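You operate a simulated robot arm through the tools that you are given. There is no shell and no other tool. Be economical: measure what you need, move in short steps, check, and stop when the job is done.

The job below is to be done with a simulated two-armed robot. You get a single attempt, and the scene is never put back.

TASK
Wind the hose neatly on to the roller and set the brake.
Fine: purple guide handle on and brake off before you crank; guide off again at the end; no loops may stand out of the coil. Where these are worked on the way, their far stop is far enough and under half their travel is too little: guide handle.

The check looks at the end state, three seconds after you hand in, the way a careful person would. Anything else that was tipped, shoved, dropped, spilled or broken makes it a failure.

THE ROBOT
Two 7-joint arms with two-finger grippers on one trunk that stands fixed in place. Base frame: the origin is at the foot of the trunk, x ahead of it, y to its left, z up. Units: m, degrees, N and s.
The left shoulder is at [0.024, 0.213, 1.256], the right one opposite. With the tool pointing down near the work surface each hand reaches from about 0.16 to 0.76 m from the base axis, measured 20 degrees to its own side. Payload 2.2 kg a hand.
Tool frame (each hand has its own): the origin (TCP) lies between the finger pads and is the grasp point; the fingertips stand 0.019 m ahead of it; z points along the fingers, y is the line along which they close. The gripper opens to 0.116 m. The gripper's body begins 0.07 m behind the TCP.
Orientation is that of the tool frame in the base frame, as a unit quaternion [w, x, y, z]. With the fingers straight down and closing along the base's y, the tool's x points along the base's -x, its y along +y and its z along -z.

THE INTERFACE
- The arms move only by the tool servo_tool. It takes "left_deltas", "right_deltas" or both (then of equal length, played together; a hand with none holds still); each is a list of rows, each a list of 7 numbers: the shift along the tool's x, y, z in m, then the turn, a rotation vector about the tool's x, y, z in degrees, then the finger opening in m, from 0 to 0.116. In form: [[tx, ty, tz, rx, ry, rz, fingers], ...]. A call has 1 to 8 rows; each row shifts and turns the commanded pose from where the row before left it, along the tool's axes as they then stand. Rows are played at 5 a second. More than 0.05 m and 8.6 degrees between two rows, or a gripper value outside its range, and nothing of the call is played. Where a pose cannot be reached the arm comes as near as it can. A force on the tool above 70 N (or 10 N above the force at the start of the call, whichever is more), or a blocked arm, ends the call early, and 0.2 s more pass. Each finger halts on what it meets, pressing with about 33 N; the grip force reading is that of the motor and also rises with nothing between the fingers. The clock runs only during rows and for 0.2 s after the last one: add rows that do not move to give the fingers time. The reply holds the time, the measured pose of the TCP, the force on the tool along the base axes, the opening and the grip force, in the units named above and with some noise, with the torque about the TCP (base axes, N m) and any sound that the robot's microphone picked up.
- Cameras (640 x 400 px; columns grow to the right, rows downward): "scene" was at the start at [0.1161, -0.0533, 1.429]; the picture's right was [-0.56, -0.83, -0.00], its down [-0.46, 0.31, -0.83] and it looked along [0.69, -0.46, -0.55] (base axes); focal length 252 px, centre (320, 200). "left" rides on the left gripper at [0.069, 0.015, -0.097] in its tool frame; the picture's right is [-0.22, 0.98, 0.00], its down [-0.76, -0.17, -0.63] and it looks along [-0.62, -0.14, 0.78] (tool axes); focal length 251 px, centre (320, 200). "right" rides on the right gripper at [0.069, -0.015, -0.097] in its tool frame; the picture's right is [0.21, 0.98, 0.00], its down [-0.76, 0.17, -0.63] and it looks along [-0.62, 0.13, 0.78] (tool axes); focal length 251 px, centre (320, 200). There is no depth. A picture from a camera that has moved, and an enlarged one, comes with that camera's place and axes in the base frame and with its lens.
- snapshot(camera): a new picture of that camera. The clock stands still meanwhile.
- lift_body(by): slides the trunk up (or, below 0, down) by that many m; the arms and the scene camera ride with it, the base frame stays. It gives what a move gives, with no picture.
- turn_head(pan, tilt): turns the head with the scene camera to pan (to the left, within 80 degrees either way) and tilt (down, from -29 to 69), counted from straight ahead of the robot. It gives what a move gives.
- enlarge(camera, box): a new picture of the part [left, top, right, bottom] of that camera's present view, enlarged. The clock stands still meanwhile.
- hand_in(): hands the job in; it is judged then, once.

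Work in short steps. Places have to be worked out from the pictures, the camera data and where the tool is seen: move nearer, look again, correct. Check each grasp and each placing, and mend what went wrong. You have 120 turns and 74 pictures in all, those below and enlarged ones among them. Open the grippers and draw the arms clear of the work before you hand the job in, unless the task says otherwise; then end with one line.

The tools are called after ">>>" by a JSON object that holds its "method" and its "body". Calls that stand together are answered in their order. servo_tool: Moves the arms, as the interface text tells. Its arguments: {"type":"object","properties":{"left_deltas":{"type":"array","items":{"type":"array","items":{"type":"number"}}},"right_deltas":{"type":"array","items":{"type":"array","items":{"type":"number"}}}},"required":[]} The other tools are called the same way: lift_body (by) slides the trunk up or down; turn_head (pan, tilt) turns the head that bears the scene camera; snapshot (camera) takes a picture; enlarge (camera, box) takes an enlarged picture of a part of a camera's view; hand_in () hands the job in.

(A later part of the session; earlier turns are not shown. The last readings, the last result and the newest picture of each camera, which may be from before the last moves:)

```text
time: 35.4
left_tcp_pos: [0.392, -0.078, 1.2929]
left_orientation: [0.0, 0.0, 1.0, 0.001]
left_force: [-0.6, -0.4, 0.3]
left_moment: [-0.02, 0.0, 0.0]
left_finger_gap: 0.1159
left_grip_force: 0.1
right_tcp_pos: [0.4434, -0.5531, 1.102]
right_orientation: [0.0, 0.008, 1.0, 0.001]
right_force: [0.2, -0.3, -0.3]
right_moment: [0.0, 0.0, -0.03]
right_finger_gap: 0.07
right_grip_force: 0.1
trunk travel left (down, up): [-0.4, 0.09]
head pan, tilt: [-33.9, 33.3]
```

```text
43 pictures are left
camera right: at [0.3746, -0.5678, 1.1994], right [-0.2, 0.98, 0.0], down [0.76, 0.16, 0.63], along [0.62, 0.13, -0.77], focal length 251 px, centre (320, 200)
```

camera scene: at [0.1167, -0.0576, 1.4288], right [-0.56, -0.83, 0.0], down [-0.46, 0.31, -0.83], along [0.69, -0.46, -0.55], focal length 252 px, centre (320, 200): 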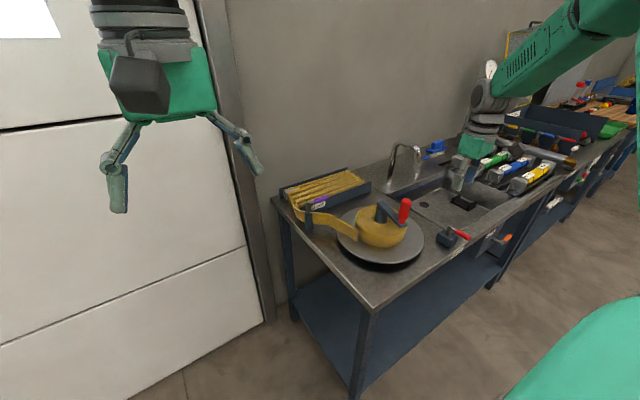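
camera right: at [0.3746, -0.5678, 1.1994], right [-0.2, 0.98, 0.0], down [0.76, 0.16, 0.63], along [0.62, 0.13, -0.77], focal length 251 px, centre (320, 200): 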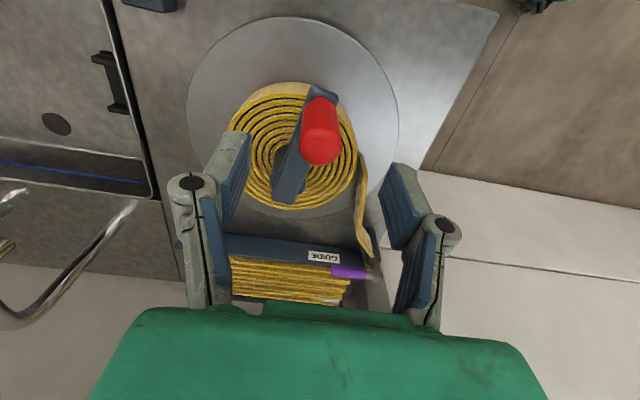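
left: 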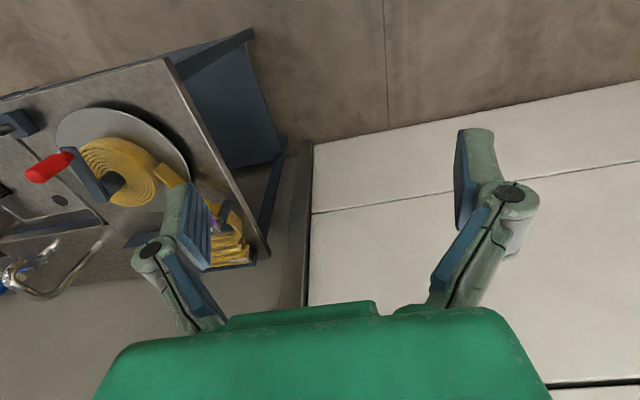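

Knob is between the fingers. I lower, grip, and crank the first ~36° counter-clockwise (winding direction).

>>> {"method": "servo_tool", "body": {"right_deltas": [[0.001, 0.002, 0.035, 0, 0, 0, 0.07], [0.001, 0, 0.037, 0, 0, 0, 0.07], [0, 0, 0, 0, 0, 0, 0.0], [0, 0, 0, 0, 0, 0, 0.0], [0, 0, 0, 0, 0, 0, 0.0]]}}

>>> {"method": "servo_tool", "body": {"right_deltas": [[0.0025, -0.0206, 0, 0, 0, 0, 0.0], [-0.0019, -0.0207, 0, 0, 0, 0, 0.0], [-0.0061, -0.0199, 0, 0, 0, 0, 0.0], [0, 0, 0, 0, 0, 0, 0.0]]}}

>>> {"method": "snapshot", "body": {"camera": "right"}}

```text
time: 36.6
left_tcp_pos: [0.3924, -0.0774, 1.2947]
left_orientation: [0.001, -0.001, 1.0, 0.0]
left_force: [-0.2, 0.7, 0.4]
left_moment: [-0.02, 0.01, 0.02]
left_finger_gap: 0.1156
left_grip_force: 0.1
right_tcp_pos: [0.4416, -0.5486, 1.0303]
right_orientation: [0.0, 0.005, 1.0, 0.001]
right_force: [2.9, 4.5, -12.9]
right_moment: [0.08, -0.87, 0.34]
right_finger_gap: 0.0276
right_grip_force: 44.8
trunk travel left (down, up): [-0.4, 0.09]
head pan, tilt: [-33.9, 33.3]
```

```text
time: 37.2
left_tcp_pos: [0.3903, -0.069, 1.295]
left_orientation: [0.002, 0.0, 1.0, -0.004]
left_force: [0.0, 1.0, -0.6]
left_moment: [0.01, 0.09, 0.01]
left_finger_gap: 0.116
left_grip_force: 0.1
right_tcp_pos: [0.4379, -0.5701, 1.0324]
right_orientation: [-0.007, 0.003, 1.0, 0.012]
right_force: [5.1, 19.6, -0.9]
right_moment: [-0.15, 0.55, 0.08]
right_finger_gap: 0.0279
right_grip_force: 44.7
trunk travel left (down, up): [-0.4, 0.09]
head pan, tilt: [-33.9, 33.3]
stopped in row 3 (right hand): the force on the tool passed its limit at 80 N (the readings are from after the stop); the commanded pose is now the measured one
```

```text
42 pictures are left
camera right: at [0.3697, -0.5875, 1.1302], right [-0.21, 0.98, 0.03], down [0.77, 0.14, 0.63], along [0.61, 0.15, -0.78], focal length 251 px, centre (320, 200)
```

right: 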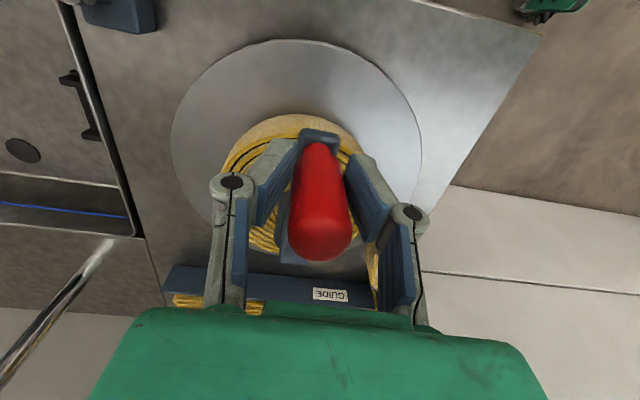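

It turned ~12° then force peaked at 80 N: heavy drag or something binding. I check the scene view.

>>> {"method": "enlarge", "body": {"camera": "scene", "box": [260, 150, 500, 300]}}

```text
2.67 times, centred on (380, 225) of scene
camera zoom: at [0.1224, -0.0425, 1.429], right [-0.56, -0.83, 0.01], down [-0.46, 0.3, -0.83], along [0.69, -0.47, -0.55], focal length 671 px, centre (160, 133)
```

zoom: 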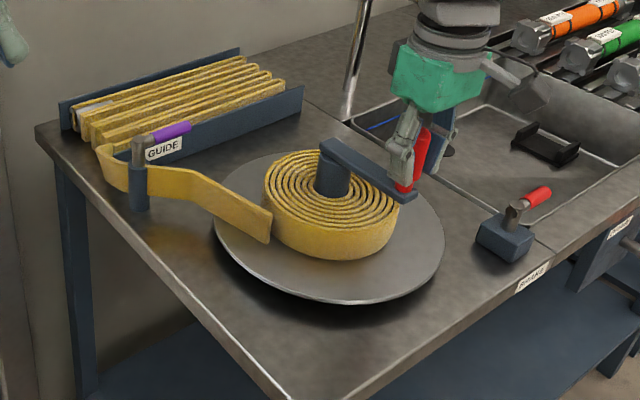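

The crank did turn in the winding direction and everything looks fine, so likely viscous drag. I continue slower (~5° per row).

>>> {"method": "servo_tool", "body": {"right_deltas": [[-0.0001, -0.0087, 0, 0, 0, 0, 0.0], [-0.0008, -0.0087, 0, 0, 0, 0, 0.0], [-0.0016, -0.0086, 0, 0, 0, 0, 0.0], [-0.0023, -0.0084, 0, 0, 0, 0, 0.0], [-0.003, -0.0081, 0, 0, 0, 0, 0.0], [-0.0037, -0.0079, 0, 0, 0, 0, 0.0]]}}

```text
time: 37.9
left_tcp_pos: [0.3832, -0.0722, 1.2972]
left_orientation: [0.003, -0.001, 1.0, -0.004]
left_force: [-0.4, -1.6, -0.5]
left_moment: [0.08, -0.03, 0.0]
left_finger_gap: 0.116
left_grip_force: 0.1
right_tcp_pos: [0.4368, -0.5713, 1.0323]
right_orientation: [-0.005, 0.0, 0.999, 0.033]
right_force: [27.8, 77.7, 3.9]
right_moment: [1.13, 0.49, 0.12]
right_finger_gap: 0.0278
right_grip_force: 45.1
trunk travel left (down, up): [-0.4, 0.09]
head pan, tilt: [-33.9, 33.3]
stopped in row 3 (right hand): the force on the tool passed its limit at 75 N (the readings are from after the stop); the commanded pose is now the measured one
```

Blocked hard here. I relax and probe the other direction slightly to understand whether it is a stop, the brake, or my grip.

>>> {"method": "servo_tool", "body": {"right_deltas": [[0, 0.006, 0, 0, 0, 0, 0.0], [0, 0.004, 0, 0, 0, 0, 0.0], [0, 0, 0, 0, 0, 0, 0.0]]}}

>>> {"method": "snapshot", "body": {"camera": "right"}}

```text
time: 38.7
left_tcp_pos: [0.384, -0.0731, 1.2987]
left_orientation: [0.004, -0.001, 1.0, -0.002]
left_force: [-0.4, -0.5, -0.2]
left_moment: [0.0, 0.02, -0.01]
left_finger_gap: 0.1161
left_grip_force: 0.2
right_tcp_pos: [0.4361, -0.5717, 1.032]
right_orientation: [-0.001, 0.002, 1.0, 0.024]
right_force: [25.4, 35.9, 20.7]
right_moment: [0.72, -1.44, 0.12]
right_finger_gap: 0.0278
right_grip_force: 45.0
trunk travel left (down, up): [-0.4, 0.09]
head pan, tilt: [-33.9, 33.3]
```

```text
40 pictures are left
camera right: at [0.3674, -0.5905, 1.1291], right [-0.21, 0.98, 0.05], down [0.76, 0.13, 0.64], along [0.62, 0.17, -0.77], focal length 251 px, centre (320, 200)
```

right: 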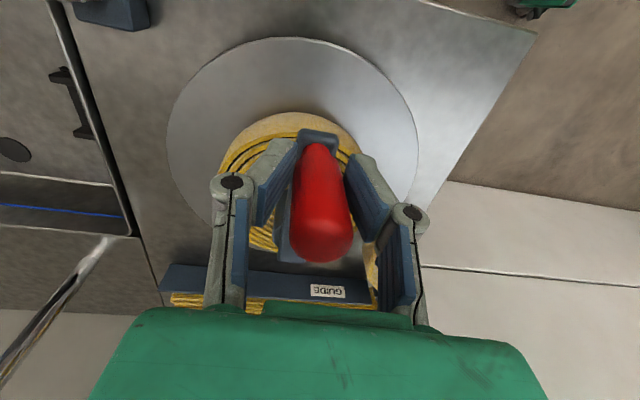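

The knob stays put as if dry friction holds it. I open slightly to drop all stray forces, then push the knob with one finger to measure the true resistance.

>>> {"method": "servo_tool", "body": {"right_deltas": [[0, 0, 0, 0, 0, 0, 0.036], [0, 0, 0, 0, 0, 0, 0.036]]}}

>>> {"method": "servo_tool", "body": {"right_deltas": [[0, -0.004, 0, 0, 0, 0, 0.036], [0, -0.003, 0, 0, 0, 0, 0.036], [0, -0.003, 0, 0, 0, 0, 0.036], [0, 0, 0, 0, 0, 0, 0.036]]}}

```text
time: 39.3
left_tcp_pos: [0.3794, -0.0792, 1.2988]
left_orientation: [0.006, 0.0, 1.0, 0.002]
left_force: [-0.9, 0.0, -0.2]
left_moment: [-0.01, 0.01, -0.01]
left_finger_gap: 0.1159
left_grip_force: 0.0
right_tcp_pos: [0.4185, -0.5796, 1.023]
right_orientation: [-0.015, 0.004, 1.0, 0.026]
right_force: [-38.7, 2.2, -12.0]
right_moment: [-0.11, 0.66, 0.77]
right_finger_gap: 0.0388
right_grip_force: 1.8
trunk travel left (down, up): [-0.4, 0.09]
head pan, tilt: [-33.9, 33.3]
```

```text
time: 40.3
left_tcp_pos: [0.3781, -0.0788, 1.2993]
left_orientation: [0.006, 0.0, 1.0, 0.0]
left_force: [-0.7, 0.6, 0.6]
left_moment: [-0.01, 0.02, 0.02]
left_finger_gap: 0.1159
left_grip_force: 0.0
right_tcp_pos: [0.4194, -0.5878, 1.0262]
right_orientation: [-0.013, 0.003, 1.0, 0.028]
right_force: [-47.7, 9.1, -8.2]
right_moment: [-0.21, 0.77, 1.1]
right_finger_gap: 0.0411
right_grip_force: 3.5
trunk travel left (down, up): [-0.4, 0.09]
head pan, tilt: [-33.9, 33.3]
```

On opening, the hand jumped 18 mm in -x and still feels -48 N in x: something is wedged. I look.

>>> {"method": "snapshot", "body": {"camera": "right"}}

>>> {"method": "snapshot", "body": {"camera": "scene"}}

```text
39 pictures are left
camera right: at [0.3532, -0.6077, 1.1246], right [-0.21, 0.98, 0.06], down [0.77, 0.12, 0.62], along [0.6, 0.18, -0.78], focal length 251 px, centre (320, 200)
```

right: 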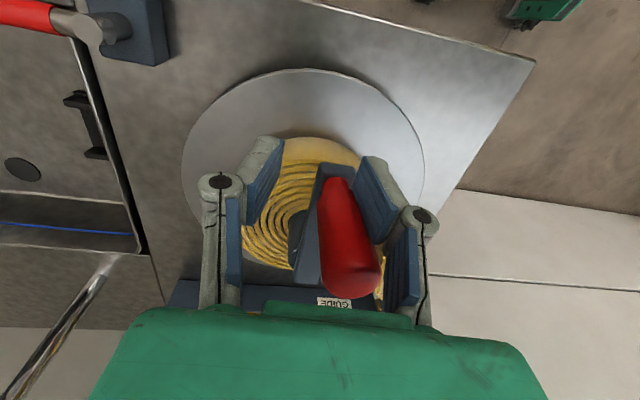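

```text
38 pictures are left
camera scene: at [0.1069, -0.0527, 1.4298], right [-0.56, -0.83, 0.0], down [-0.45, 0.31, -0.84], along [0.7, -0.46, -0.55], focal length 252 px, centre (320, 200)
```

scene: 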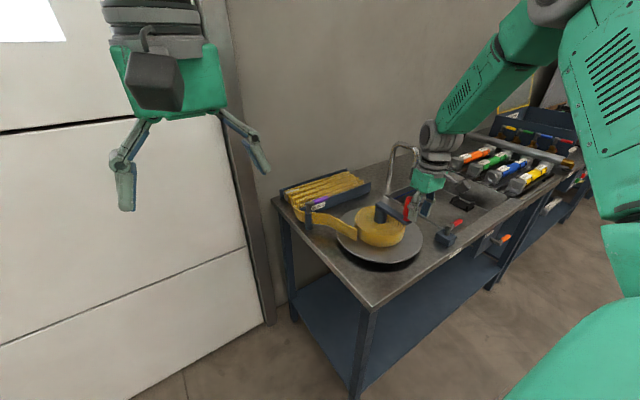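

The finger is wedged beside the knob after slipping. I open wide and lift clear to reset.

>>> {"method": "servo_tool", "body": {"right_deltas": [[0.005, 0.0, 0, 0, 0, 0, 0.08], [0, 0, -0.02, 0, 0, 0, 0.08], [0, 0, -0.04, 0, 0, 0, 0.08], [0, 0, -0.045, 0, 0, 0, 0.08], [0, 0, -0.04, 0, 0, 0, 0.08], [0, 0, 0, 0, 0, 0, 0.08]]}}

>>> {"method": "snapshot", "body": {"camera": "right"}}

>>> {"method": "enlarge", "body": {"camera": "scene", "box": [260, 150, 500, 300]}}

```text
time: 41.7
left_tcp_pos: [0.3832, -0.0829, 1.2971]
left_orientation: [0.004, 0.0, 1.0, 0.001]
left_force: [0.1, 0.2, 0.2]
left_moment: [-0.02, -0.02, 0.01]
left_finger_gap: 0.1158
left_grip_force: 0.1
right_tcp_pos: [0.428, -0.5968, 1.1729]
right_orientation: [-0.006, 0.004, 1.0, 0.026]
right_force: [0.0, 0.1, -0.1]
right_moment: [0.02, 0.0, 0.01]
right_finger_gap: 0.08
right_grip_force: 0.1
trunk travel left (down, up): [-0.4, 0.09]
head pan, tilt: [-33.9, 33.3]
```

```text
37 pictures are left
camera right: at [0.3599, -0.6171, 1.2708], right [-0.21, 0.98, 0.05], down [0.77, 0.13, 0.63], along [0.61, 0.17, -0.78], focal length 251 px, centre (320, 200)
```

right: 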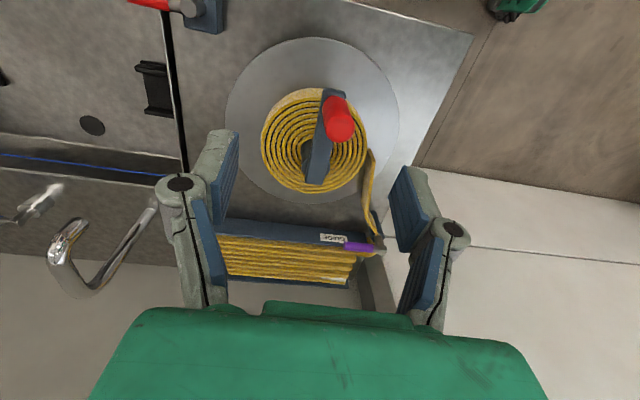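

```text
2.67 times, centred on (380, 225) of scene
camera zoom: at [0.1166, -0.0566, 1.4289], right [-0.56, -0.83, 0.0], down [-0.46, 0.31, -0.83], along [0.69, -0.46, -0.55], focal length 671 px, centre (160, 133)
```

zoom: 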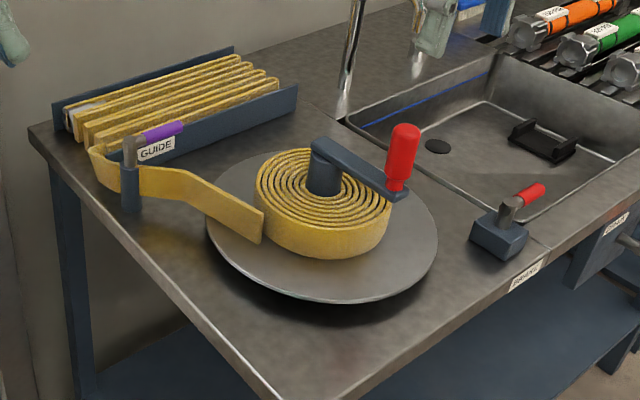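

The crank turned ~14° with nothing disturbed; knob now ≈(.441,-.572). I re-level the hand, straddle the knob loosely, and push slowly -y to measure the breakaway force.

>>> {"method": "servo_tool", "body": {"right_deltas": [[-0.013, 0.024, 0, 3, 0, 0, 0.08], [0, 0, 0, 0, 0, 0, 0.08], [0, 0, 0.045, 0, 0, 0, 0.08], [0, 0, 0.045, 0, 0, 0, 0.08], [0, 0, 0.045, 0, 0, 0, 0.08], [0, 0, 0, 0, 0, 0, 0.04], [0, 0, 0, 0, 0, 0, 0.04]]}}

>>> {"method": "servo_tool", "body": {"right_deltas": [[0, -0.005, 0, 0, 0, 0, 0.04], [0, -0.004, 0, 0, 0, 0, 0.04], [0, -0.003, 0, 0, 0, 0, 0.04], [0, -0.003, 0, 0, 0, 0, 0.04], [0, -0.003, 0, 0, 0, 0, 0.04], [0, -0.003, 0, 0, 0, 0, 0.04], [0, 0, 0, 0, 0, 0, 0.04]]}}

```text
time: 43.3
left_tcp_pos: [0.3825, -0.0793, 1.2975]
left_orientation: [0.005, 0.0, 1.0, 0.0]
left_force: [0.9, 0.4, -1.1]
left_moment: [0.03, 0.02, 0.0]
left_finger_gap: 0.116
left_grip_force: 0.1
right_tcp_pos: [0.4376, -0.5704, 1.0384]
right_orientation: [-0.007, 0.004, 1.0, -0.003]
right_force: [0.1, -0.9, 0.1]
right_moment: [0.0, 0.05, -0.01]
right_finger_gap: 0.0401
right_grip_force: 0.0
trunk travel left (down, up): [-0.4, 0.09]
head pan, tilt: [-33.9, 33.3]
```

```text
time: 44.9
left_tcp_pos: [0.3839, -0.0731, 1.298]
left_orientation: [0.005, 0.0, 1.0, -0.001]
left_force: [0.2, -0.5, -1.1]
left_moment: [0.0, 0.01, -0.01]
left_finger_gap: 0.1163
left_grip_force: 0.0
right_tcp_pos: [0.4387, -0.5881, 1.0375]
right_orientation: [-0.007, 0.002, 1.0, -0.002]
right_force: [2.2, 30.3, -12.7]
right_moment: [0.13, 0.23, 0.01]
right_finger_gap: 0.0623
right_grip_force: 16.4
trunk travel left (down, up): [-0.4, 0.09]
head pan, tilt: [-33.9, 33.3]
```

The finger itself yielded at 30 N and the knob did not move. A stiffer push is needed: I lift, yaw 90° and close the fingers so I can push with their rigid edge.

>>> {"method": "servo_tool", "body": {"right_deltas": [[0, 0.018, 0, 0, 0, 0, 0.06], [0, 0, -0.045, 0, 0, 0, 0.06], [0, 0, -0.045, 0, 0, 0, 0.06], [0, 0.01, -0.02, 0, 0, -8.5, 0.0], [0, 0, 0, 0, 0, -8.5, 0.0], [0, 0, 0, 0, 0, -8.5, 0.0], [0, 0, 0, 0, 0, -8.5, 0.0], [0, 0, 0, 0, 0, -8.5, 0.0]]}}

>>> {"method": "servo_tool", "body": {"right_deltas": [[0, 0, 0, 0, 0, -8.5, 0.0], [0, 0, 0, 0, 0, -8.5, 0.0], [0, 0, 0, 0, 0, -8.5, 0.0], [0, 0, 0, 0, 0, -8.5, 0.0], [0, 0, 0, 0, 0, -8.5, 0.0], [0, 0, 0, 0, 0, -5, 0.0], [0, 0, 0, 0, 0, 0, 0.0]]}}

>>> {"method": "snapshot", "body": {"camera": "right"}}

```text
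time: 46.7
left_tcp_pos: [0.3818, -0.0709, 1.2989]
left_orientation: [0.004, 0.001, 1.0, -0.003]
left_force: [-0.9, 0.9, -0.1]
left_moment: [-0.01, -0.01, 0.01]
left_finger_gap: 0.1161
left_grip_force: 0.2
right_tcp_pos: [0.4396, -0.5591, 1.1497]
right_orientation: [-0.007, -0.361, 0.933, -0.003]
right_force: [0.0, 0.5, -0.6]
right_moment: [0.01, 0.02, -0.02]
right_finger_gap: 0.0003
right_grip_force: 28.0
trunk travel left (down, up): [-0.4, 0.09]
head pan, tilt: [-33.9, 33.3]
```

```text
time: 48.3
left_tcp_pos: [0.3817, -0.0767, 1.2987]
left_orientation: [0.005, 0.0, 1.0, -0.001]
left_force: [-0.1, -0.6, 0.3]
left_moment: [-0.03, 0.02, -0.04]
left_finger_gap: 0.1159
left_grip_force: 0.0
right_tcp_pos: [0.4389, -0.563, 1.1469]
right_orientation: [-0.007, -0.705, 0.709, 0.002]
right_force: [0.5, 0.5, 0.5]
right_moment: [-0.02, -0.02, 0.01]
right_finger_gap: 0.0
right_grip_force: 28.8
trunk travel left (down, up): [-0.4, 0.09]
head pan, tilt: [-33.9, 33.3]
```

```text
35 pictures are left
camera right: at [0.4556, -0.631, 1.2462], right [-0.98, -0.21, 0.01], down [-0.15, 0.76, 0.63], along [-0.14, 0.61, -0.78], focal length 251 px, centre (320, 200)
```

right: 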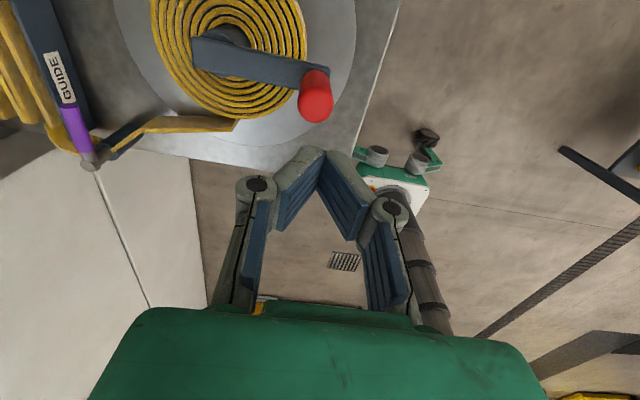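

Knob confirmed at (.443,-.572). I step to its +y side, descend, and push with the finger edge toward -y.

>>> {"method": "servo_tool", "body": {"right_deltas": [[-0.03, -0.004, 0, 0, 0, 0, 0.0], [0, 0, 0.04, 0, 0, 0, 0.0], [0, 0, 0.04, 0, 0, 0, 0.0], [0, 0, 0.03, 0, 0, 0, 0.0], [0.01, 0, 0, 0, 0, 0, 0.0], [0.005, 0, 0, 0, 0, 0, 0.0], [0.003, 0, 0, 0, 0, 0, 0.0], [0, 0, 0, 0, 0, 0, 0.0]]}}

>>> {"method": "servo_tool", "body": {"right_deltas": [[0.003, 0, 0, 0, 0, 0, 0.0], [0.003, 0, 0, 0, 0, 0, 0.0], [0.003, 0, 0, 0, 0, 0, 0.0], [0, 0, 0, 0, 0, 0, 0.0]]}}

```text
time: 50.1
left_tcp_pos: [0.3814, -0.0719, 1.2973]
left_orientation: [0.005, 0.0, 1.0, -0.003]
left_force: [0.2, -0.8, 0.2]
left_moment: [0.07, 0.0, 0.01]
left_finger_gap: 0.116
left_grip_force: 0.2
right_tcp_pos: [0.4425, -0.5462, 1.0404]
right_orientation: [-0.007, -0.706, 0.709, 0.005]
right_force: [1.5, 39.7, -1.4]
right_moment: [0.56, 0.59, 0.03]
right_finger_gap: 0.0061
right_grip_force: 28.1
trunk travel left (down, up): [-0.4, 0.09]
head pan, tilt: [-33.9, 33.3]
```

```text
time: 51.1
left_tcp_pos: [0.3765, -0.0822, 1.2986]
left_orientation: [0.006, -0.001, 1.0, 0.001]
left_force: [-0.5, -0.4, 0.1]
left_moment: [0.04, -0.01, 0.0]
left_finger_gap: 0.1162
left_grip_force: 0.1
right_tcp_pos: [0.4421, -0.5455, 1.0402]
right_orientation: [-0.01, 0.708, -0.706, -0.013]
right_force: [17.1, 70.6, 12.2]
right_moment: [0.22, 0.77, 0.41]
right_finger_gap: 0.0001
right_grip_force: 28.7
trunk travel left (down, up): [-0.4, 0.09]
head pan, tilt: [-33.9, 33.3]
stopped in row 4 (right hand): the force on the tool passed its limit at 71 N (the readings are from after the stop); the commanded pose is now the measured one
```

71 N without motion: in this lever position the roller is held, so this is likely brake ON and the original position OFF (or much lighter). I go back and return the lever to its original stop, then test properly.

>>> {"method": "servo_tool", "body": {"right_deltas": [[-0.012, 0, 0, 0, 0, 0, 0.0], [0, 0, -0.04, 0, 0, 0, 0.0], [0, 0, -0.04, 0, 0, 0, 0.0], [0, 0, -0.03, 0, 0, 0, 0.0], [0.045, 0.002, 0, 0, 0, 0, 0.0], [0.045, 0.002, 0, 0, 0, 0, 0.0], [0.045, 0.002, 0, 0, 0, 0, 0.0], [0.045, 0.002, 0, 0, 0, 0, 0.0]]}}

>>> {"method": "servo_tool", "body": {"right_deltas": [[0.045, 0, 0, 0, 0, 0, 0.0], [0.016, 0, 0.04, 0, 0, 0, 0.0], [0, 0, 0.045, 0, 0, 0, 0.0], [0, 0, 0.045, 0, 0, 0, 0.0], [0, 0, 0.04, 0, 0, 0, 0.0], [0, 0, 0, 0, 0, 0, 0.0]]}}

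>>> {"method": "snapshot", "body": {"camera": "right"}}

```text
time: 51.7
left_tcp_pos: [0.3736, -0.0967, 1.2982]
left_orientation: [0.008, 0.001, 1.0, 0.006]
left_force: [-1.6, -0.7, 0.2]
left_moment: [0.04, -0.04, -0.01]
left_finger_gap: 0.1163
left_grip_force: 0.0
right_tcp_pos: [0.4348, -0.5453, 1.0566]
right_orientation: [-0.013, 0.708, -0.706, -0.026]
right_force: [18.6, 40.7, -2.2]
right_moment: [-0.25, 0.07, 0.61]
right_finger_gap: 0.0
right_grip_force: 28.3
trunk travel left (down, up): [-0.4, 0.09]
head pan, tilt: [-33.9, 33.3]
stopped in row 2 (right hand): the force on the tool passed its limit at 102 N (the readings are from after the stop); the commanded pose is now the measured one
```

```text
time: 52.0
left_tcp_pos: [0.3657, -0.0963, 1.2999]
left_orientation: [0.011, 0.002, 1.0, 0.006]
left_force: [0.0, 0.2, -0.5]
left_moment: [0.0, -0.03, -0.01]
left_finger_gap: 0.1159
left_grip_force: 0.1
right_tcp_pos: [0.4288, -0.5464, 1.0584]
right_orientation: [-0.021, 0.71, -0.703, -0.03]
right_force: [9.8, 26.5, 0.4]
right_moment: [-0.18, 0.13, 0.54]
right_finger_gap: 0.0
right_grip_force: 28.8
trunk travel left (down, up): [-0.4, 0.09]
head pan, tilt: [-33.9, 33.3]
stopped in row 1 (right hand): the force on the tool passed its limit at 91 N (the readings are from after the stop); the commanded pose is now the measured one
```

```text
34 pictures are left
camera right: at [0.4456, -0.6216, 1.1514], right [-0.97, -0.22, 0.0], down [-0.16, 0.71, 0.69], along [-0.15, 0.67, -0.73], focal length 251 px, centre (320, 200)
```

right: 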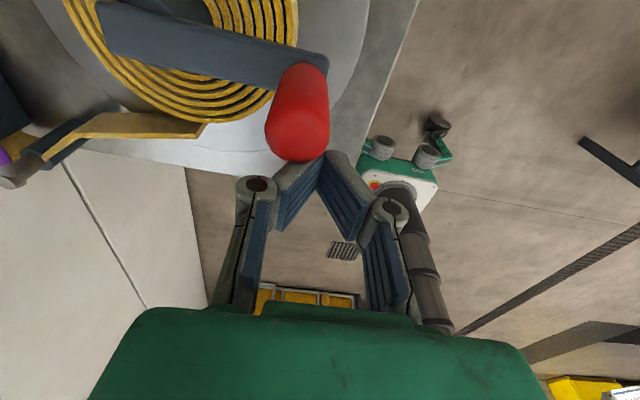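

The hand is still pressing on the knob. I back away (+y) in small steps before anything else.

>>> {"method": "servo_tool", "body": {"right_deltas": [[-0.01, 0, 0, 0, 0, 0, 0.0], [-0.01, 0, 0, 0, 0, 0, 0.0], [-0.01, 0, 0, 0, 0, 0, 0.0], [-0.01, 0, 0, 0, 0, 0, 0.0], [0, 0, 0, 0, 0, 0, 0.0]]}}

```text
time: 53.2
left_tcp_pos: [0.369, -0.101, 1.2989]
left_orientation: [0.01, 0.001, 1.0, 0.007]
left_force: [-0.5, -0.4, -0.6]
left_moment: [0.0, -0.04, -0.02]
left_finger_gap: 0.1161
left_grip_force: 0.1
right_tcp_pos: [0.4278, -0.5151, 1.0585]
right_orientation: [-0.018, 0.708, -0.705, -0.032]
right_force: [-0.7, -0.5, 0.0]
right_moment: [-0.02, -0.04, 0.0]
right_finger_gap: 0.0001
right_grip_force: 28.4
trunk travel left (down, up): [-0.4, 0.09]
head pan, tilt: [-33.9, 33.3]
```

Free now. I rise, then travel over the knob toward the brake.

>>> {"method": "servo_tool", "body": {"right_deltas": [[0, 0, -0.045, 0, 0, 0, 0.0], [0, 0, -0.045, 0, 0, 0, 0.0], [0.045, 0, 0, -2, 2, 0, 0.0], [0.045, 0, 0, 0, 0, 0, 0.0], [0.045, 0, 0, 0, 0, 0, 0.0], [0.045, 0, 0, 0, 0, 0, 0.0], [0.045, 0, 0, 0, 0, 0, 0.0], [0.03, 0, 0, 0, 0, 0, 0.0]]}}

>>> {"method": "snapshot", "body": {"camera": "right"}}

>>> {"method": "snapshot", "body": {"camera": "scene"}}

```text
time: 55.0
left_tcp_pos: [0.3682, -0.1055, 1.2996]
left_orientation: [0.009, 0.002, 1.0, 0.009]
left_force: [-0.3, -0.2, 0.7]
left_moment: [-0.01, 0.03, -0.02]
left_finger_gap: 0.116
left_grip_force: 0.1
right_tcp_pos: [0.4293, -0.7778, 1.1364]
right_orientation: [0.006, 0.71, -0.704, -0.033]
right_force: [0.2, 0.1, 0.1]
right_moment: [0.0, 0.01, 0.05]
right_finger_gap: 0.0
right_grip_force: 28.6
trunk travel left (down, up): [-0.4, 0.09]
head pan, tilt: [-33.9, 33.3]
```

```text
33 pictures are left
camera right: at [0.4512, -0.8502, 1.2306], right [-0.97, -0.22, 0.04], down [-0.14, 0.73, 0.67], along [-0.18, 0.65, -0.74], focal length 251 px, centre (320, 200)
```

right: 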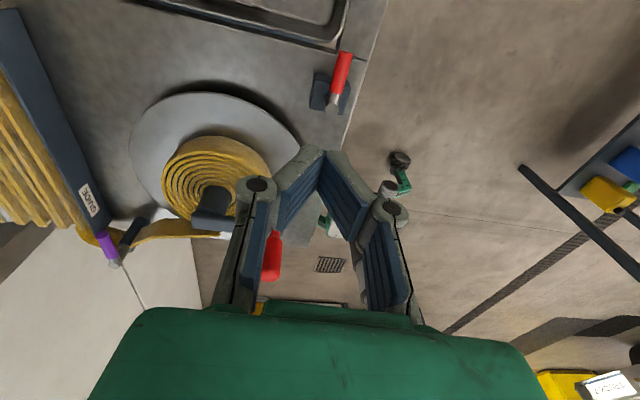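

```text
32 pictures are left
camera scene: at [0.1165, -0.0555, 1.4289], right [-0.56, -0.83, 0.0], down [-0.46, 0.31, -0.83], along [0.69, -0.46, -0.55], focal length 252 px, centre (320, 200)
```

scene: 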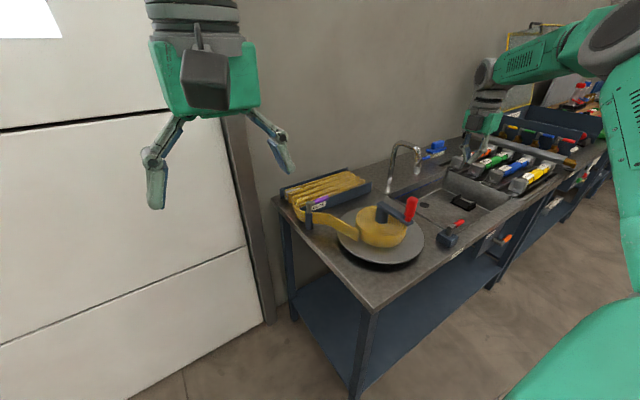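

Base is unmoved; lever and reel intact. I level the hand and descend beside the brake lever's +x side.

>>> {"method": "servo_tool", "body": {"right_deltas": [[0, -0.008, 0, 3.1, 2.2, 0, 0.0], [0, 0, 0.045, 0, 0, 0, 0.0], [0, 0, 0.045, 0, 0, 0, 0.0], [0, 0, 0.045, 0, 0, 0, 0.0], [0, 0, 0.045, 0, 0, 0, 0.0], [0, 0, 0.03, 0, 0, 0, 0.0], [0, 0, 0, 0, 0, 0, 0.0]]}}

>>> {"method": "snapshot", "body": {"camera": "right"}}

```text
time: 56.6
left_tcp_pos: [0.3676, -0.095, 1.3019]
left_orientation: [0.01, 0.001, 1.0, 0.006]
left_force: [1.0, 0.7, 0.3]
left_moment: [0.0, -0.02, 0.0]
left_finger_gap: 0.116
left_grip_force: 0.0
right_tcp_pos: [0.4398, -0.7719, 0.9304]
right_orientation: [0.002, 0.71, -0.704, 0.004]
right_force: [-0.4, 0.6, -0.7]
right_moment: [-0.04, -0.01, -0.01]
right_finger_gap: 0.0003
right_grip_force: 29.2
trunk travel left (down, up): [-0.4, 0.09]
head pan, tilt: [-33.9, 33.3]
```

```text
31 pictures are left
camera right: at [0.4559, -0.8415, 1.029], right [-0.97, -0.22, 0.0], down [-0.17, 0.76, 0.63], along [-0.14, 0.61, -0.78], focal length 251 px, centre (320, 200)
```

right: 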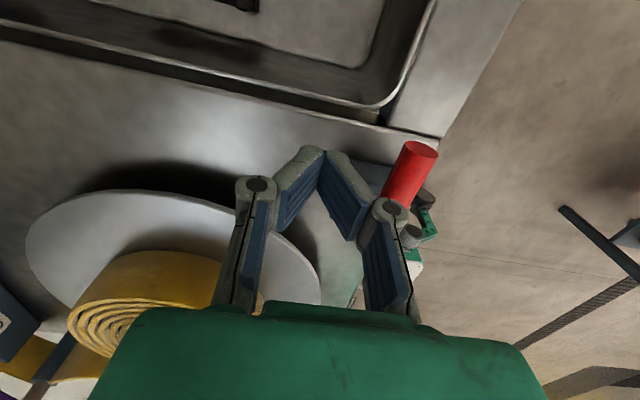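

Lever tip at (.398,-.795), hand on its +x side. I sweep the lever back along the arc to the original stop.

>>> {"method": "servo_tool", "body": {"right_deltas": [[0.0065, 0.025, 0.003, 0, 0, 0, 0.0], [0.0065, 0.016, 0.002, 0, 0, 0, 0.0], [-0.003, 0.021, 0, 0, 0, 0, 0.0], [-0.011, 0.0185, 0, 0, 0, 0, 0.0], [-0.014, 0.0105, 0, 0, 0, 0, 0.0], [-0.008, 0, 0, 0, 0, 0, 0.0], [-0.004, 0, 0, 0, 0, 0, 0.0], [0, 0, 0, 0, 0, 0, 0.0]]}}

>>> {"method": "snapshot", "body": {"camera": "right"}}

```text
time: 58.4
left_tcp_pos: [0.3678, -0.1055, 1.2991]
left_orientation: [0.01, 0.002, 1.0, 0.01]
left_force: [0.0, 0.5, 0.3]
left_moment: [0.02, -0.05, 0.0]
left_finger_gap: 0.1159
left_grip_force: 0.1
right_tcp_pos: [0.3468, -0.7547, 0.9198]
right_orientation: [0.002, 0.71, -0.704, 0.001]
right_force: [-2.0, -22.0, -3.1]
right_moment: [-0.03, 0.14, -0.13]
right_finger_gap: 0.0062
right_grip_force: 28.4
trunk travel left (down, up): [-0.4, 0.09]
head pan, tilt: [-33.9, 33.3]
```

```text
30 pictures are left
camera right: at [0.3632, -0.8226, 1.018], right [-0.98, -0.22, 0.0], down [-0.17, 0.76, 0.63], along [-0.14, 0.61, -0.78], focal length 251 px, centre (320, 200)
```

right: 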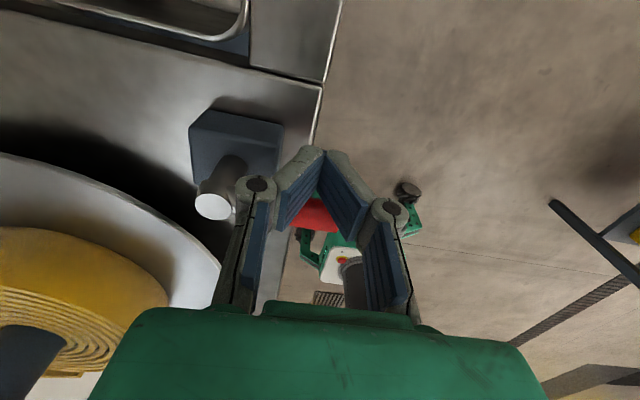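

Lever back at the original stop (22 N). Back off, rise, and go over to the knob's +y side.

>>> {"method": "servo_tool", "body": {"right_deltas": [[0.015, 0, 0, 0, 0, 0, 0.0], [0, 0, -0.045, 0, 0, 0, 0.0], [0, 0, -0.045, 0, 0, 0, 0.0], [0, 0, -0.045, 0, 0, 0, 0.0], [0, 0, -0.045, 0, 0, 0, 0.0], [0, 0, -0.04, 0, 0, 0, 0.0], [-0.04, -0.02, 0, 0, 0, 0, 0.0], [-0.04, -0.02, 0, 0, 0, 0, 0.0]]}}

>>> {"method": "servo_tool", "body": {"right_deltas": [[-0.04, -0.02, 0, 0, 0, 0, 0.0], [-0.04, -0.02, 0, 0, 0, 0, 0.0], [-0.04, -0.016, 0, 0, 0, 0, 0.0], [-0.04, 0, 0, 0, 0, 0, 0.0], [0, 0, 0, 0, 0, 0, 0.0]]}}

>>> {"method": "snapshot", "body": {"camera": "right"}}

```text
time: 60.2
left_tcp_pos: [0.3689, -0.1038, 1.2987]
left_orientation: [0.008, 0.001, 1.0, 0.009]
left_force: [0.3, 0.0, 0.0]
left_moment: [0.02, 0.0, -0.02]
left_finger_gap: 0.116
left_grip_force: 0.1
right_tcp_pos: [0.3872, -0.6853, 1.1407]
right_orientation: [0.001, 0.709, -0.705, 0.0]
right_force: [0.2, 0.2, 0.3]
right_moment: [-0.04, 0.03, 0.01]
right_finger_gap: 0.0001
right_grip_force: 28.1
trunk travel left (down, up): [-0.4, 0.09]
head pan, tilt: [-33.9, 33.3]
```

```text
time: 61.4
left_tcp_pos: [0.369, -0.1024, 1.2989]
left_orientation: [0.009, 0.002, 1.0, 0.009]
left_force: [-0.4, 0.7, -0.7]
left_moment: [0.02, 0.03, -0.01]
left_finger_gap: 0.1157
left_grip_force: 0.0
right_tcp_pos: [0.4444, -0.5231, 1.1414]
right_orientation: [0.0, 0.71, -0.704, 0.0]
right_force: [-0.2, -0.6, 0.2]
right_moment: [0.0, 0.04, 0.0]
right_finger_gap: 0.0
right_grip_force: 28.4
trunk travel left (down, up): [-0.4, 0.09]
head pan, tilt: [-33.9, 33.3]
```

```text
29 pictures are left
camera right: at [0.4596, -0.5918, 1.2383], right [-0.97, -0.22, 0.0], down [-0.17, 0.76, 0.63], along [-0.14, 0.62, -0.78], focal length 251 px, centre (320, 200)
```

right: 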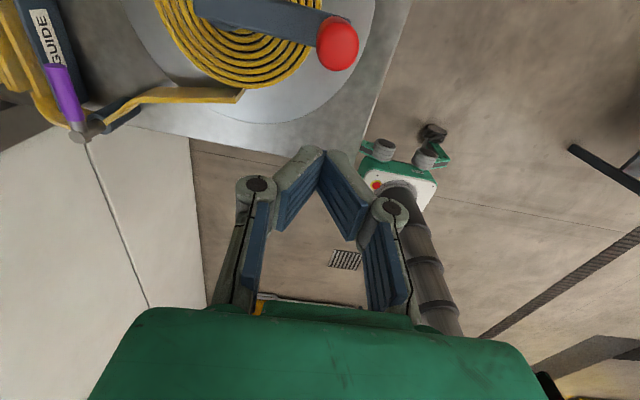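

Knob still at (.444,-.571). I descend on its +y side and push toward -y in small steps.

>>> {"method": "servo_tool", "body": {"right_deltas": [[0, 0, 0.045, 0, 0, 0, 0.0], [0, 0, 0.045, 0, 0, 0, 0.0], [0, 0, 0.015, 0, 0, 0, 0.0], [0.012, 0, 0, 0, 0, 0, 0.0], [0.008, 0, 0, 0, 0, 0, 0.0], [0.005, 0, 0, 0, 0, 0, 0.0], [0.005, 0, 0, 0, 0, 0, 0.0], [0, 0, 0, 0, 0, 0, 0.0]]}}

```text
time: 63.2
left_tcp_pos: [0.3697, -0.0943, 1.2987]
left_orientation: [0.009, 0.002, 1.0, 0.006]
left_force: [-0.1, 0.2, -0.2]
left_moment: [0.0, 0.07, 0.01]
left_finger_gap: 0.1164
left_grip_force: 0.1
right_tcp_pos: [0.4423, -0.546, 1.0384]
right_orientation: [0.001, 0.71, -0.704, 0.001]
right_force: [1.8, 34.7, -13.4]
right_moment: [0.61, -0.29, 0.07]
right_finger_gap: 0.0061
right_grip_force: 28.2
trunk travel left (down, up): [-0.4, 0.09]
head pan, tilt: [-33.9, 33.3]
```

Resists 35 N so far; a bit more (staying under 70 N).

>>> {"method": "servo_tool", "body": {"right_deltas": [[0.003, 0, 0, 0, 0, 0, 0.0], [0.003, 0, 0, 0, 0, 0, 0.0], [0, 0, 0, 0, 0, 0, 0.0]]}}

```text
time: 64.0
left_tcp_pos: [0.3684, -0.0934, 1.2994]
left_orientation: [0.009, 0.002, 1.0, 0.006]
left_force: [0.0, 0.1, -0.6]
left_moment: [0.04, 0.01, -0.01]
left_finger_gap: 0.1157
left_grip_force: 0.1
right_tcp_pos: [0.4432, -0.5453, 1.038]
right_orientation: [0.001, 0.711, -0.703, -0.003]
right_force: [-1.1, 55.0, -16.3]
right_moment: [0.89, 0.43, 0.04]
right_finger_gap: 0.0061
right_grip_force: 28.4
trunk travel left (down, up): [-0.4, 0.09]
head pan, tilt: [-33.9, 33.3]
```

In this position too it holds at 55 N. Yet with the lever swung it did turn 14° and then stopped hard, as if reaching an end stop. So the lever-swung state is probably "off", and the free direction may be the other way. I back off and return to the brake.

>>> {"method": "servo_tool", "body": {"right_deltas": [[-0.015, 0, 0, 0, 0, 0, 0.0], [-0.02, 0, 0, 0, 0, 0, 0.0], [0, 0, -0.045, 0, 0, 0, 0.0], [0, 0, -0.045, 0, 0, 0, 0.0], [0, 0, -0.02, 0, 0, 0, 0.0], [0.04, 0.02, 0, 0, 0, 0, 0.0], [0.04, 0.02, 0, 0, 0, 0, 0.0], [0.04, 0.02, 0, 0, 0, 0, 0.0]]}}

```text
time: 65.8
left_tcp_pos: [0.3679, -0.0905, 1.3001]
left_orientation: [0.01, 0.0, 1.0, 0.006]
left_force: [-0.2, -0.2, 0.8]
left_moment: [0.0, 0.0, 0.04]
left_finger_gap: 0.1163
left_grip_force: 0.0
right_tcp_pos: [0.3814, -0.6355, 1.1517]
right_orientation: [0.003, 0.711, -0.704, 0.003]
right_force: [0.3, -0.1, 0.7]
right_moment: [0.04, -0.01, 0.0]
right_finger_gap: 0.0001
right_grip_force: 28.6
trunk travel left (down, up): [-0.4, 0.09]
head pan, tilt: [-33.9, 33.3]
```

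Clear. Descend on the lever's +y side.

>>> {"method": "servo_tool", "body": {"right_deltas": [[0.03, 0.016, 0, 0, 0, 0, 0.0], [0.03, 0.016, 0.02, 0, 0, 0, 0.0], [0, 0, 0.045, 0, 0, 0, 0.0], [0, 0, 0.045, 0, 0, 0, 0.0], [0, 0, 0.045, 0, 0, 0, 0.0], [0, 0, 0.045, 0, 0, 0, 0.0], [0, 0, 0.027, 0, 0, 0, 0.0]]}}

>>> {"method": "servo_tool", "body": {"right_deltas": [[0.018, 0, 0, 0, 0, 0, 0.0], [0.021, 0.005, 0, 0, 0, 0, 0.0], [0.021, -0.004, 0, 0, 0, 0, 0.0], [0.015, -0.01, 0, 0, 0, 0, 0.0], [0.01, -0.014, 0, 0, 0, 0, 0.0], [0, -0.008, 0, 0, 0, 0, 0.0], [0, -0.006, 0, 0, 0, 0, 0.0], [0, 0, 0, 0, 0, 0, 0.0]]}}

>>> {"method": "snapshot", "body": {"camera": "right"}}

```text
time: 67.4
left_tcp_pos: [0.3677, -0.1104, 1.2986]
left_orientation: [0.009, 0.002, 1.0, 0.012]
left_force: [-0.5, -0.4, -0.6]
left_moment: [0.01, -0.05, 0.01]
left_finger_gap: 0.1159
left_grip_force: 0.0
right_tcp_pos: [0.3551, -0.7121, 0.9121]
right_orientation: [-0.003, 0.71, -0.704, -0.002]
right_force: [-0.1, -0.4, 0.1]
right_moment: [0.03, -0.03, 0.02]
right_finger_gap: 0.0001
right_grip_force: 28.8
trunk travel left (down, up): [-0.4, 0.09]
head pan, tilt: [-33.9, 33.3]
```

```text
time: 69.1
left_tcp_pos: [0.3588, -0.0913, 1.304]
left_orientation: [0.014, 0.001, 1.0, 0.003]
left_force: [0.5, -1.2, 0.1]
left_moment: [-0.01, 0.03, -0.01]
left_finger_gap: 0.1159
left_grip_force: 0.1
right_tcp_pos: [0.3745, -0.7826, 0.9288]
right_orientation: [0.008, 0.711, -0.703, -0.008]
right_force: [-46.7, 19.1, 57.3]
right_moment: [0.32, -0.62, 0.35]
right_finger_gap: 0.0001
right_grip_force: 28.4
trunk travel left (down, up): [-0.4, 0.09]
head pan, tilt: [-33.9, 33.3]
stopped in row 8 (right hand): the force on the tool passed its limit at 74 N (the readings are from after the stop); the commanded pose is now the measured one
```

```text
28 pictures are left
camera right: at [0.3931, -0.851, 1.0267], right [-0.97, -0.22, 0.02], down [-0.16, 0.75, 0.64], along [-0.16, 0.62, -0.77], focal length 251 px, centre (320, 200)
```

right: 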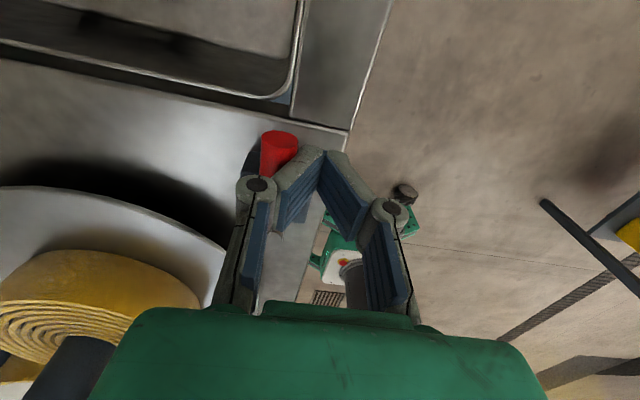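

Lever at the swung stop, firmly. I back off, rise, and go to the -y side of the knob.

>>> {"method": "servo_tool", "body": {"right_deltas": [[0, 0.01, -0.01, 0, 0, 0, 0.0], [0, 0, -0.045, 0, 0, 0, 0.0], [0, 0, -0.045, 0, 0, 0, 0.0], [0, 0, -0.045, 0, 0, 0, 0.0], [0, 0, -0.045, 0, 0, 0, 0.0], [0, 0, -0.02, 0, 0, 0, 0.0], [0, 0, 0, 0, 0, 0, 0.0]]}}

```text
time: 70.7
left_tcp_pos: [0.3703, -0.1095, 1.298]
left_orientation: [0.009, 0.0, 1.0, 0.011]
left_force: [-0.1, -0.3, 0.8]
left_moment: [-0.01, 0.02, 0.01]
left_finger_gap: 0.1162
left_grip_force: 0.1
right_tcp_pos: [0.3824, -0.7958, 1.1239]
right_orientation: [0.002, 0.71, -0.704, -0.012]
right_force: [-0.4, -0.1, -0.6]
right_moment: [-0.01, -0.04, -0.02]
right_finger_gap: 0.0
right_grip_force: 28.8
trunk travel left (down, up): [-0.4, 0.09]
head pan, tilt: [-33.9, 33.3]
```

Now at (.382,-.796,1.124): move to (.443,-.625).

>>> {"method": "servo_tool", "body": {"right_deltas": [[-0.04, -0.015, -0.01, 0, 0, 0, 0.0], [-0.04, -0.015, 0, 0, 0, 0, 0.0], [-0.04, -0.015, 0, 0, 0, 0, 0.0], [-0.045, -0.015, 0, 0, 0, 0, 0.0], [0, 0, 0, 0, 0, 0, 0.0]]}}

>>> {"method": "snapshot", "body": {"camera": "right"}}

```text
time: 71.9
left_tcp_pos: [0.3692, -0.087, 1.3012]
left_orientation: [0.011, 0.0, 1.0, 0.002]
left_force: [-0.2, -0.5, 0.4]
left_moment: [-0.04, 0.04, -0.02]
left_finger_gap: 0.116
left_grip_force: 0.1
right_tcp_pos: [0.4378, -0.611, 1.145]
right_orientation: [0.009, 0.711, -0.703, -0.005]
right_force: [1.3, 0.4, 0.9]
right_moment: [0.01, 0.01, 0.02]
right_finger_gap: 0.0
right_grip_force: 28.7
trunk travel left (down, up): [-0.4, 0.09]
head pan, tilt: [-33.9, 33.3]
```

```text
27 pictures are left
camera right: at [0.4565, -0.6795, 1.2433], right [-0.97, -0.23, 0.02], down [-0.16, 0.76, 0.63], along [-0.16, 0.61, -0.78], focal length 251 px, centre (320, 200)
```

right: 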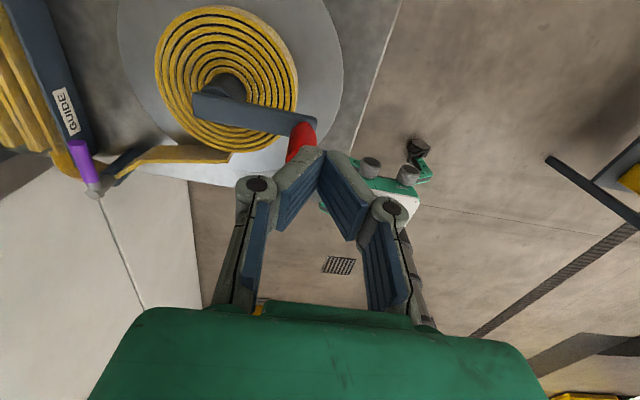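

Shift slightly to -y, descend beside the knob, and push it toward +y (clockwise) gently.

>>> {"method": "servo_tool", "body": {"right_deltas": [[0.014, -0.006, 0.02, 0, 0, 0, 0.0], [0, 0, 0.045, 0, 0, 0, 0.0], [0, 0, 0.04, 0, 0, 0, 0.0], [-0.012, 0, 0, 0, 0, 0, 0.0], [-0.01, 0, 0, 0, 0, 0, 0.0], [-0.008, 0, 0, 0, 0, 0, 0.0], [-0.008, 0, 0, 0, 0, 0, 0.0], [0, 0, 0, 0, 0, 0, 0.0]]}}

```text
time: 73.7
left_tcp_pos: [0.37, -0.0861, 1.3009]
left_orientation: [0.01, -0.001, 1.0, 0.002]
left_force: [-0.6, 1.0, 0.5]
left_moment: [-0.03, 0.04, 0.02]
left_finger_gap: 0.1157
left_grip_force: 0.1
right_tcp_pos: [0.4433, -0.5875, 1.0398]
right_orientation: [0.007, 0.712, -0.703, -0.004]
right_force: [0.5, 0.4, 0.3]
right_moment: [-0.04, 0.06, 0.03]
right_finger_gap: 0.0
right_grip_force: 28.7
trunk travel left (down, up): [-0.4, 0.09]
head pan, tilt: [-33.9, 33.3]
```

No force yet at y=-.5875, past the expected contact; I continue.

>>> {"method": "servo_tool", "body": {"right_deltas": [[-0.008, 0, 0, 0, 0, 0, 0.0], [-0.008, 0, 0, 0, 0, 0, 0.0], [-0.008, 0, 0, 0, 0, 0, 0.0], [-0.008, 0, 0, 0, 0, 0, 0.0], [0, 0, 0, 0, 0, 0, 0.0]]}}

>>> {"method": "snapshot", "body": {"camera": "right"}}

```text
time: 74.9
left_tcp_pos: [0.3688, -0.115, 1.2974]
left_orientation: [0.009, 0.002, 1.0, 0.012]
left_force: [-0.4, -0.4, -1.3]
left_moment: [0.02, -0.05, 0.02]
left_finger_gap: 0.1161
left_grip_force: 0.1
right_tcp_pos: [0.4404, -0.5786, 1.0287]
right_orientation: [0.001, 0.709, -0.705, -0.011]
right_force: [-0.3, 0.0, 0.3]
right_moment: [-0.02, -0.05, 0.0]
right_finger_gap: 0.0
right_grip_force: 28.6
trunk travel left (down, up): [-0.4, 0.09]
head pan, tilt: [-33.9, 33.3]
```

```text
26 pictures are left
camera right: at [0.4584, -0.6492, 1.125], right [-0.97, -0.22, 0.02], down [-0.16, 0.75, 0.65], along [-0.16, 0.63, -0.76], focal length 251 px, centre (320, 200)
```

right: 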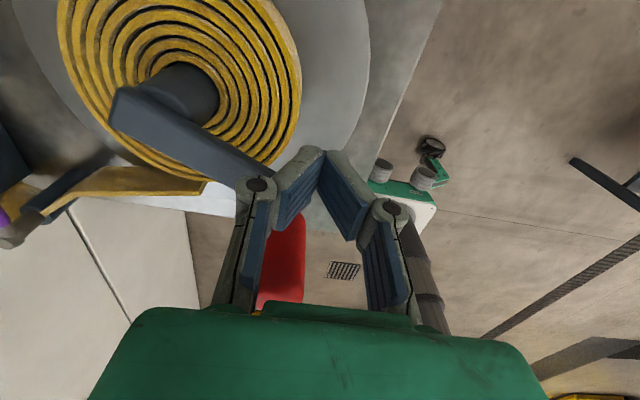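

The crank moves freely clockwise with the lever in this position: brake is off, and counter-clockwise was the end stop. I lift, un-yaw, and will grip the knob to crank clockwise.

>>> {"method": "servo_tool", "body": {"right_deltas": [[0.012, 0, 0, 0, 0, 0, 0.0], [0, 0, -0.045, 0, 0, 0, 0.0], [0, 0, -0.045, 0, 0, 0, 0.0], [0, 0, -0.03, 0, 0, 8.5, 0.07], [0, 0, 0, 0, 0, 8.5, 0.07], [0, 0, 0, 0, 0, 8.5, 0.07], [0, 0, 0, 0, 0, 8.5, 0.07], [0, 0, 0, 0, 0, 8.5, 0.07]]}}

>>> {"method": "servo_tool", "body": {"right_deltas": [[0, 0, 0, 0, 0, 8.5, 0.07], [0, 0, 0, 0, 0, 8.5, 0.07], [0, 0, 0, 0, 0, 8.5, 0.07], [0, 0, 0, 0, 0, 8.5, 0.07], [0, 0, 0, 0, 0, 8.5, 0.07], [0, 0, 0, 0, 0, 4.5, 0.07], [0, 0, 0, 0, 0, 0, 0.07]]}}

>>> {"method": "snapshot", "body": {"camera": "right"}}

```text
time: 76.7
left_tcp_pos: [0.3678, -0.1137, 1.2984]
left_orientation: [0.01, 0.002, 1.0, 0.011]
left_force: [-0.1, 0.2, -0.4]
left_moment: [0.01, -0.04, -0.01]
left_finger_gap: 0.1162
left_grip_force: 0.0
right_tcp_pos: [0.4436, -0.5904, 1.1495]
right_orientation: [-0.007, -0.404, 0.914, 0.011]
right_force: [-0.3, 0.2, -0.9]
right_moment: [-0.01, -0.03, -0.01]
right_finger_gap: 0.0696
right_grip_force: 0.1
trunk travel left (down, up): [-0.4, 0.09]
head pan, tilt: [-33.9, 33.3]
```

```text
time: 78.3
left_tcp_pos: [0.3691, -0.0899, 1.3013]
left_orientation: [0.01, 0.0, 1.0, 0.003]
left_force: [0.2, 0.5, 0.3]
left_moment: [-0.06, 0.0, -0.01]
left_finger_gap: 0.1162
left_grip_force: 0.1
right_tcp_pos: [0.4444, -0.5702, 1.1597]
right_orientation: [-0.01, -0.008, 1.0, -0.002]
right_force: [-0.2, 0.0, -0.4]
right_moment: [-0.11, 0.0, 0.03]
right_finger_gap: 0.0698
right_grip_force: 0.0
trunk travel left (down, up): [-0.4, 0.09]
head pan, tilt: [-33.9, 33.3]
```

```text
25 pictures are left
camera right: at [0.3768, -0.587, 1.2582], right [-0.23, 0.97, 0.0], down [0.77, 0.18, 0.62], along [0.6, 0.14, -0.79], focal length 251 px, centre (320, 200)
```

right: 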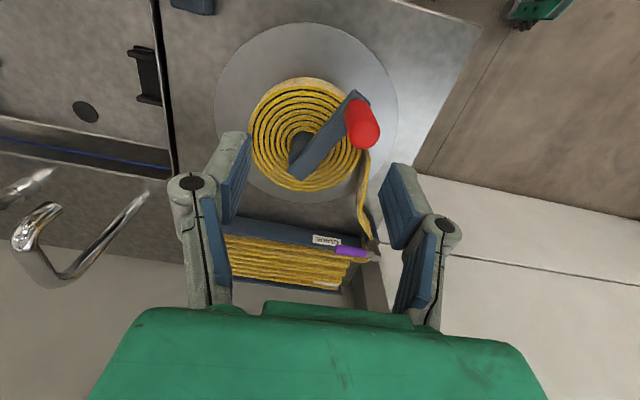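

Knob now ≈(.443,-.536) (angle ≈159°). I go above it, descend and grip.

>>> {"method": "servo_tool", "body": {"right_deltas": [[0.001, 0.034, 0.02, 0, 0, 0, 0.07], [0, 0, 0.035, 0, 0, 0, 0.07], [0, 0, 0.035, 0, 0, 0, 0.07], [0, 0, 0.03, 0, 0, 0, 0.07], [0, 0, 0.0, 0, 0, 0, 0.07]]}}

>>> {"method": "servo_tool", "body": {"right_deltas": [[0, 0, 0, 0, 0, 0, 0.0], [0, 0, 0, 0, 0, 0, 0.0], [0, 0, 0, 0, 0, 0, 0.0]]}}

>>> {"method": "snapshot", "body": {"camera": "right"}}

```text
time: 79.5
left_tcp_pos: [0.366, -0.1233, 1.2998]
left_orientation: [0.01, 0.002, 1.0, 0.015]
left_force: [-0.5, -0.8, -0.4]
left_moment: [0.1, -0.02, -0.01]
left_finger_gap: 0.1158
left_grip_force: 0.1
right_tcp_pos: [0.4372, -0.5645, 1.0255]
right_orientation: [-0.008, -0.007, 1.0, 0.011]
right_force: [-1.9, 0.5, 3.3]
right_moment: [0.08, -0.09, 0.03]
right_finger_gap: 0.073
right_grip_force: 1.3
trunk travel left (down, up): [-0.4, 0.09]
head pan, tilt: [-33.9, 33.3]
```

```text
time: 80.3
left_tcp_pos: [0.3655, -0.1125, 1.3009]
left_orientation: [0.012, 0.002, 1.0, 0.011]
left_force: [0.7, 0.9, 0.3]
left_moment: [0.06, -0.05, 0.0]
left_finger_gap: 0.1159
left_grip_force: 0.1
right_tcp_pos: [0.4374, -0.5577, 1.0312]
right_orientation: [-0.006, -0.009, 1.0, 0.006]
right_force: [-6.7, 6.4, 4.4]
right_moment: [0.05, 0.73, 0.51]
right_finger_gap: 0.028
right_grip_force: 44.8
trunk travel left (down, up): [-0.4, 0.09]
head pan, tilt: [-33.9, 33.3]
```

```text
24 pictures are left
camera right: at [0.3707, -0.5746, 1.1305], right [-0.23, 0.97, 0.02], down [0.76, 0.17, 0.62], along [0.6, 0.16, -0.78], focal length 251 px, centre (320, 200)
```

right: 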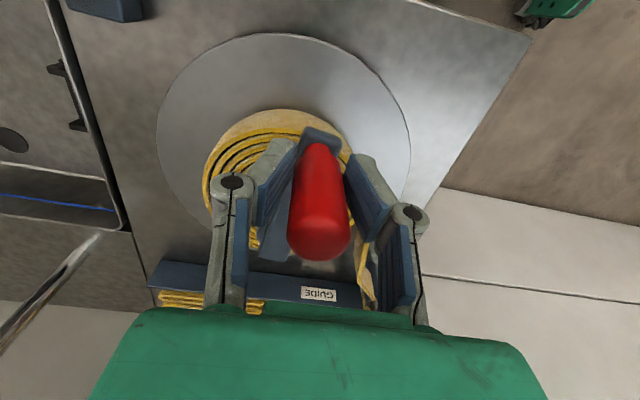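

Gripped at angle ≈171°. I crank 40° clockwise and check force and position.

>>> {"method": "servo_tool", "body": {"right_deltas": [[-0.0043, 0.0172, 0, 0, 0, 0, 0.0], [-0.0072, 0.0162, 0, 0, 0, 0, 0.0], [-0.0099, 0.0147, 0, 0, 0, 0, 0.0], [-0.0123, 0.0127, 0, 0, 0, 0, 0.0], [0, 0, 0, 0, 0, 0, 0.0]]}}

```text
time: 81.5
left_tcp_pos: [0.3714, -0.0991, 1.2983]
left_orientation: [0.01, 0.001, 1.0, 0.007]
left_force: [0.2, 0.5, 1.0]
left_moment: [-0.03, 0.03, -0.01]
left_finger_gap: 0.1161
left_grip_force: 0.2
right_tcp_pos: [0.4746, -0.4811, 1.0343]
right_orientation: [-0.01, -0.011, 1.0, 0.002]
right_force: [0.3, 0.8, 0.4]
right_moment: [-0.02, 0.02, 0.0]
right_finger_gap: 0.0
right_grip_force: 28.2
trunk travel left (down, up): [-0.4, 0.09]
head pan, tilt: [-33.9, 33.3]
```

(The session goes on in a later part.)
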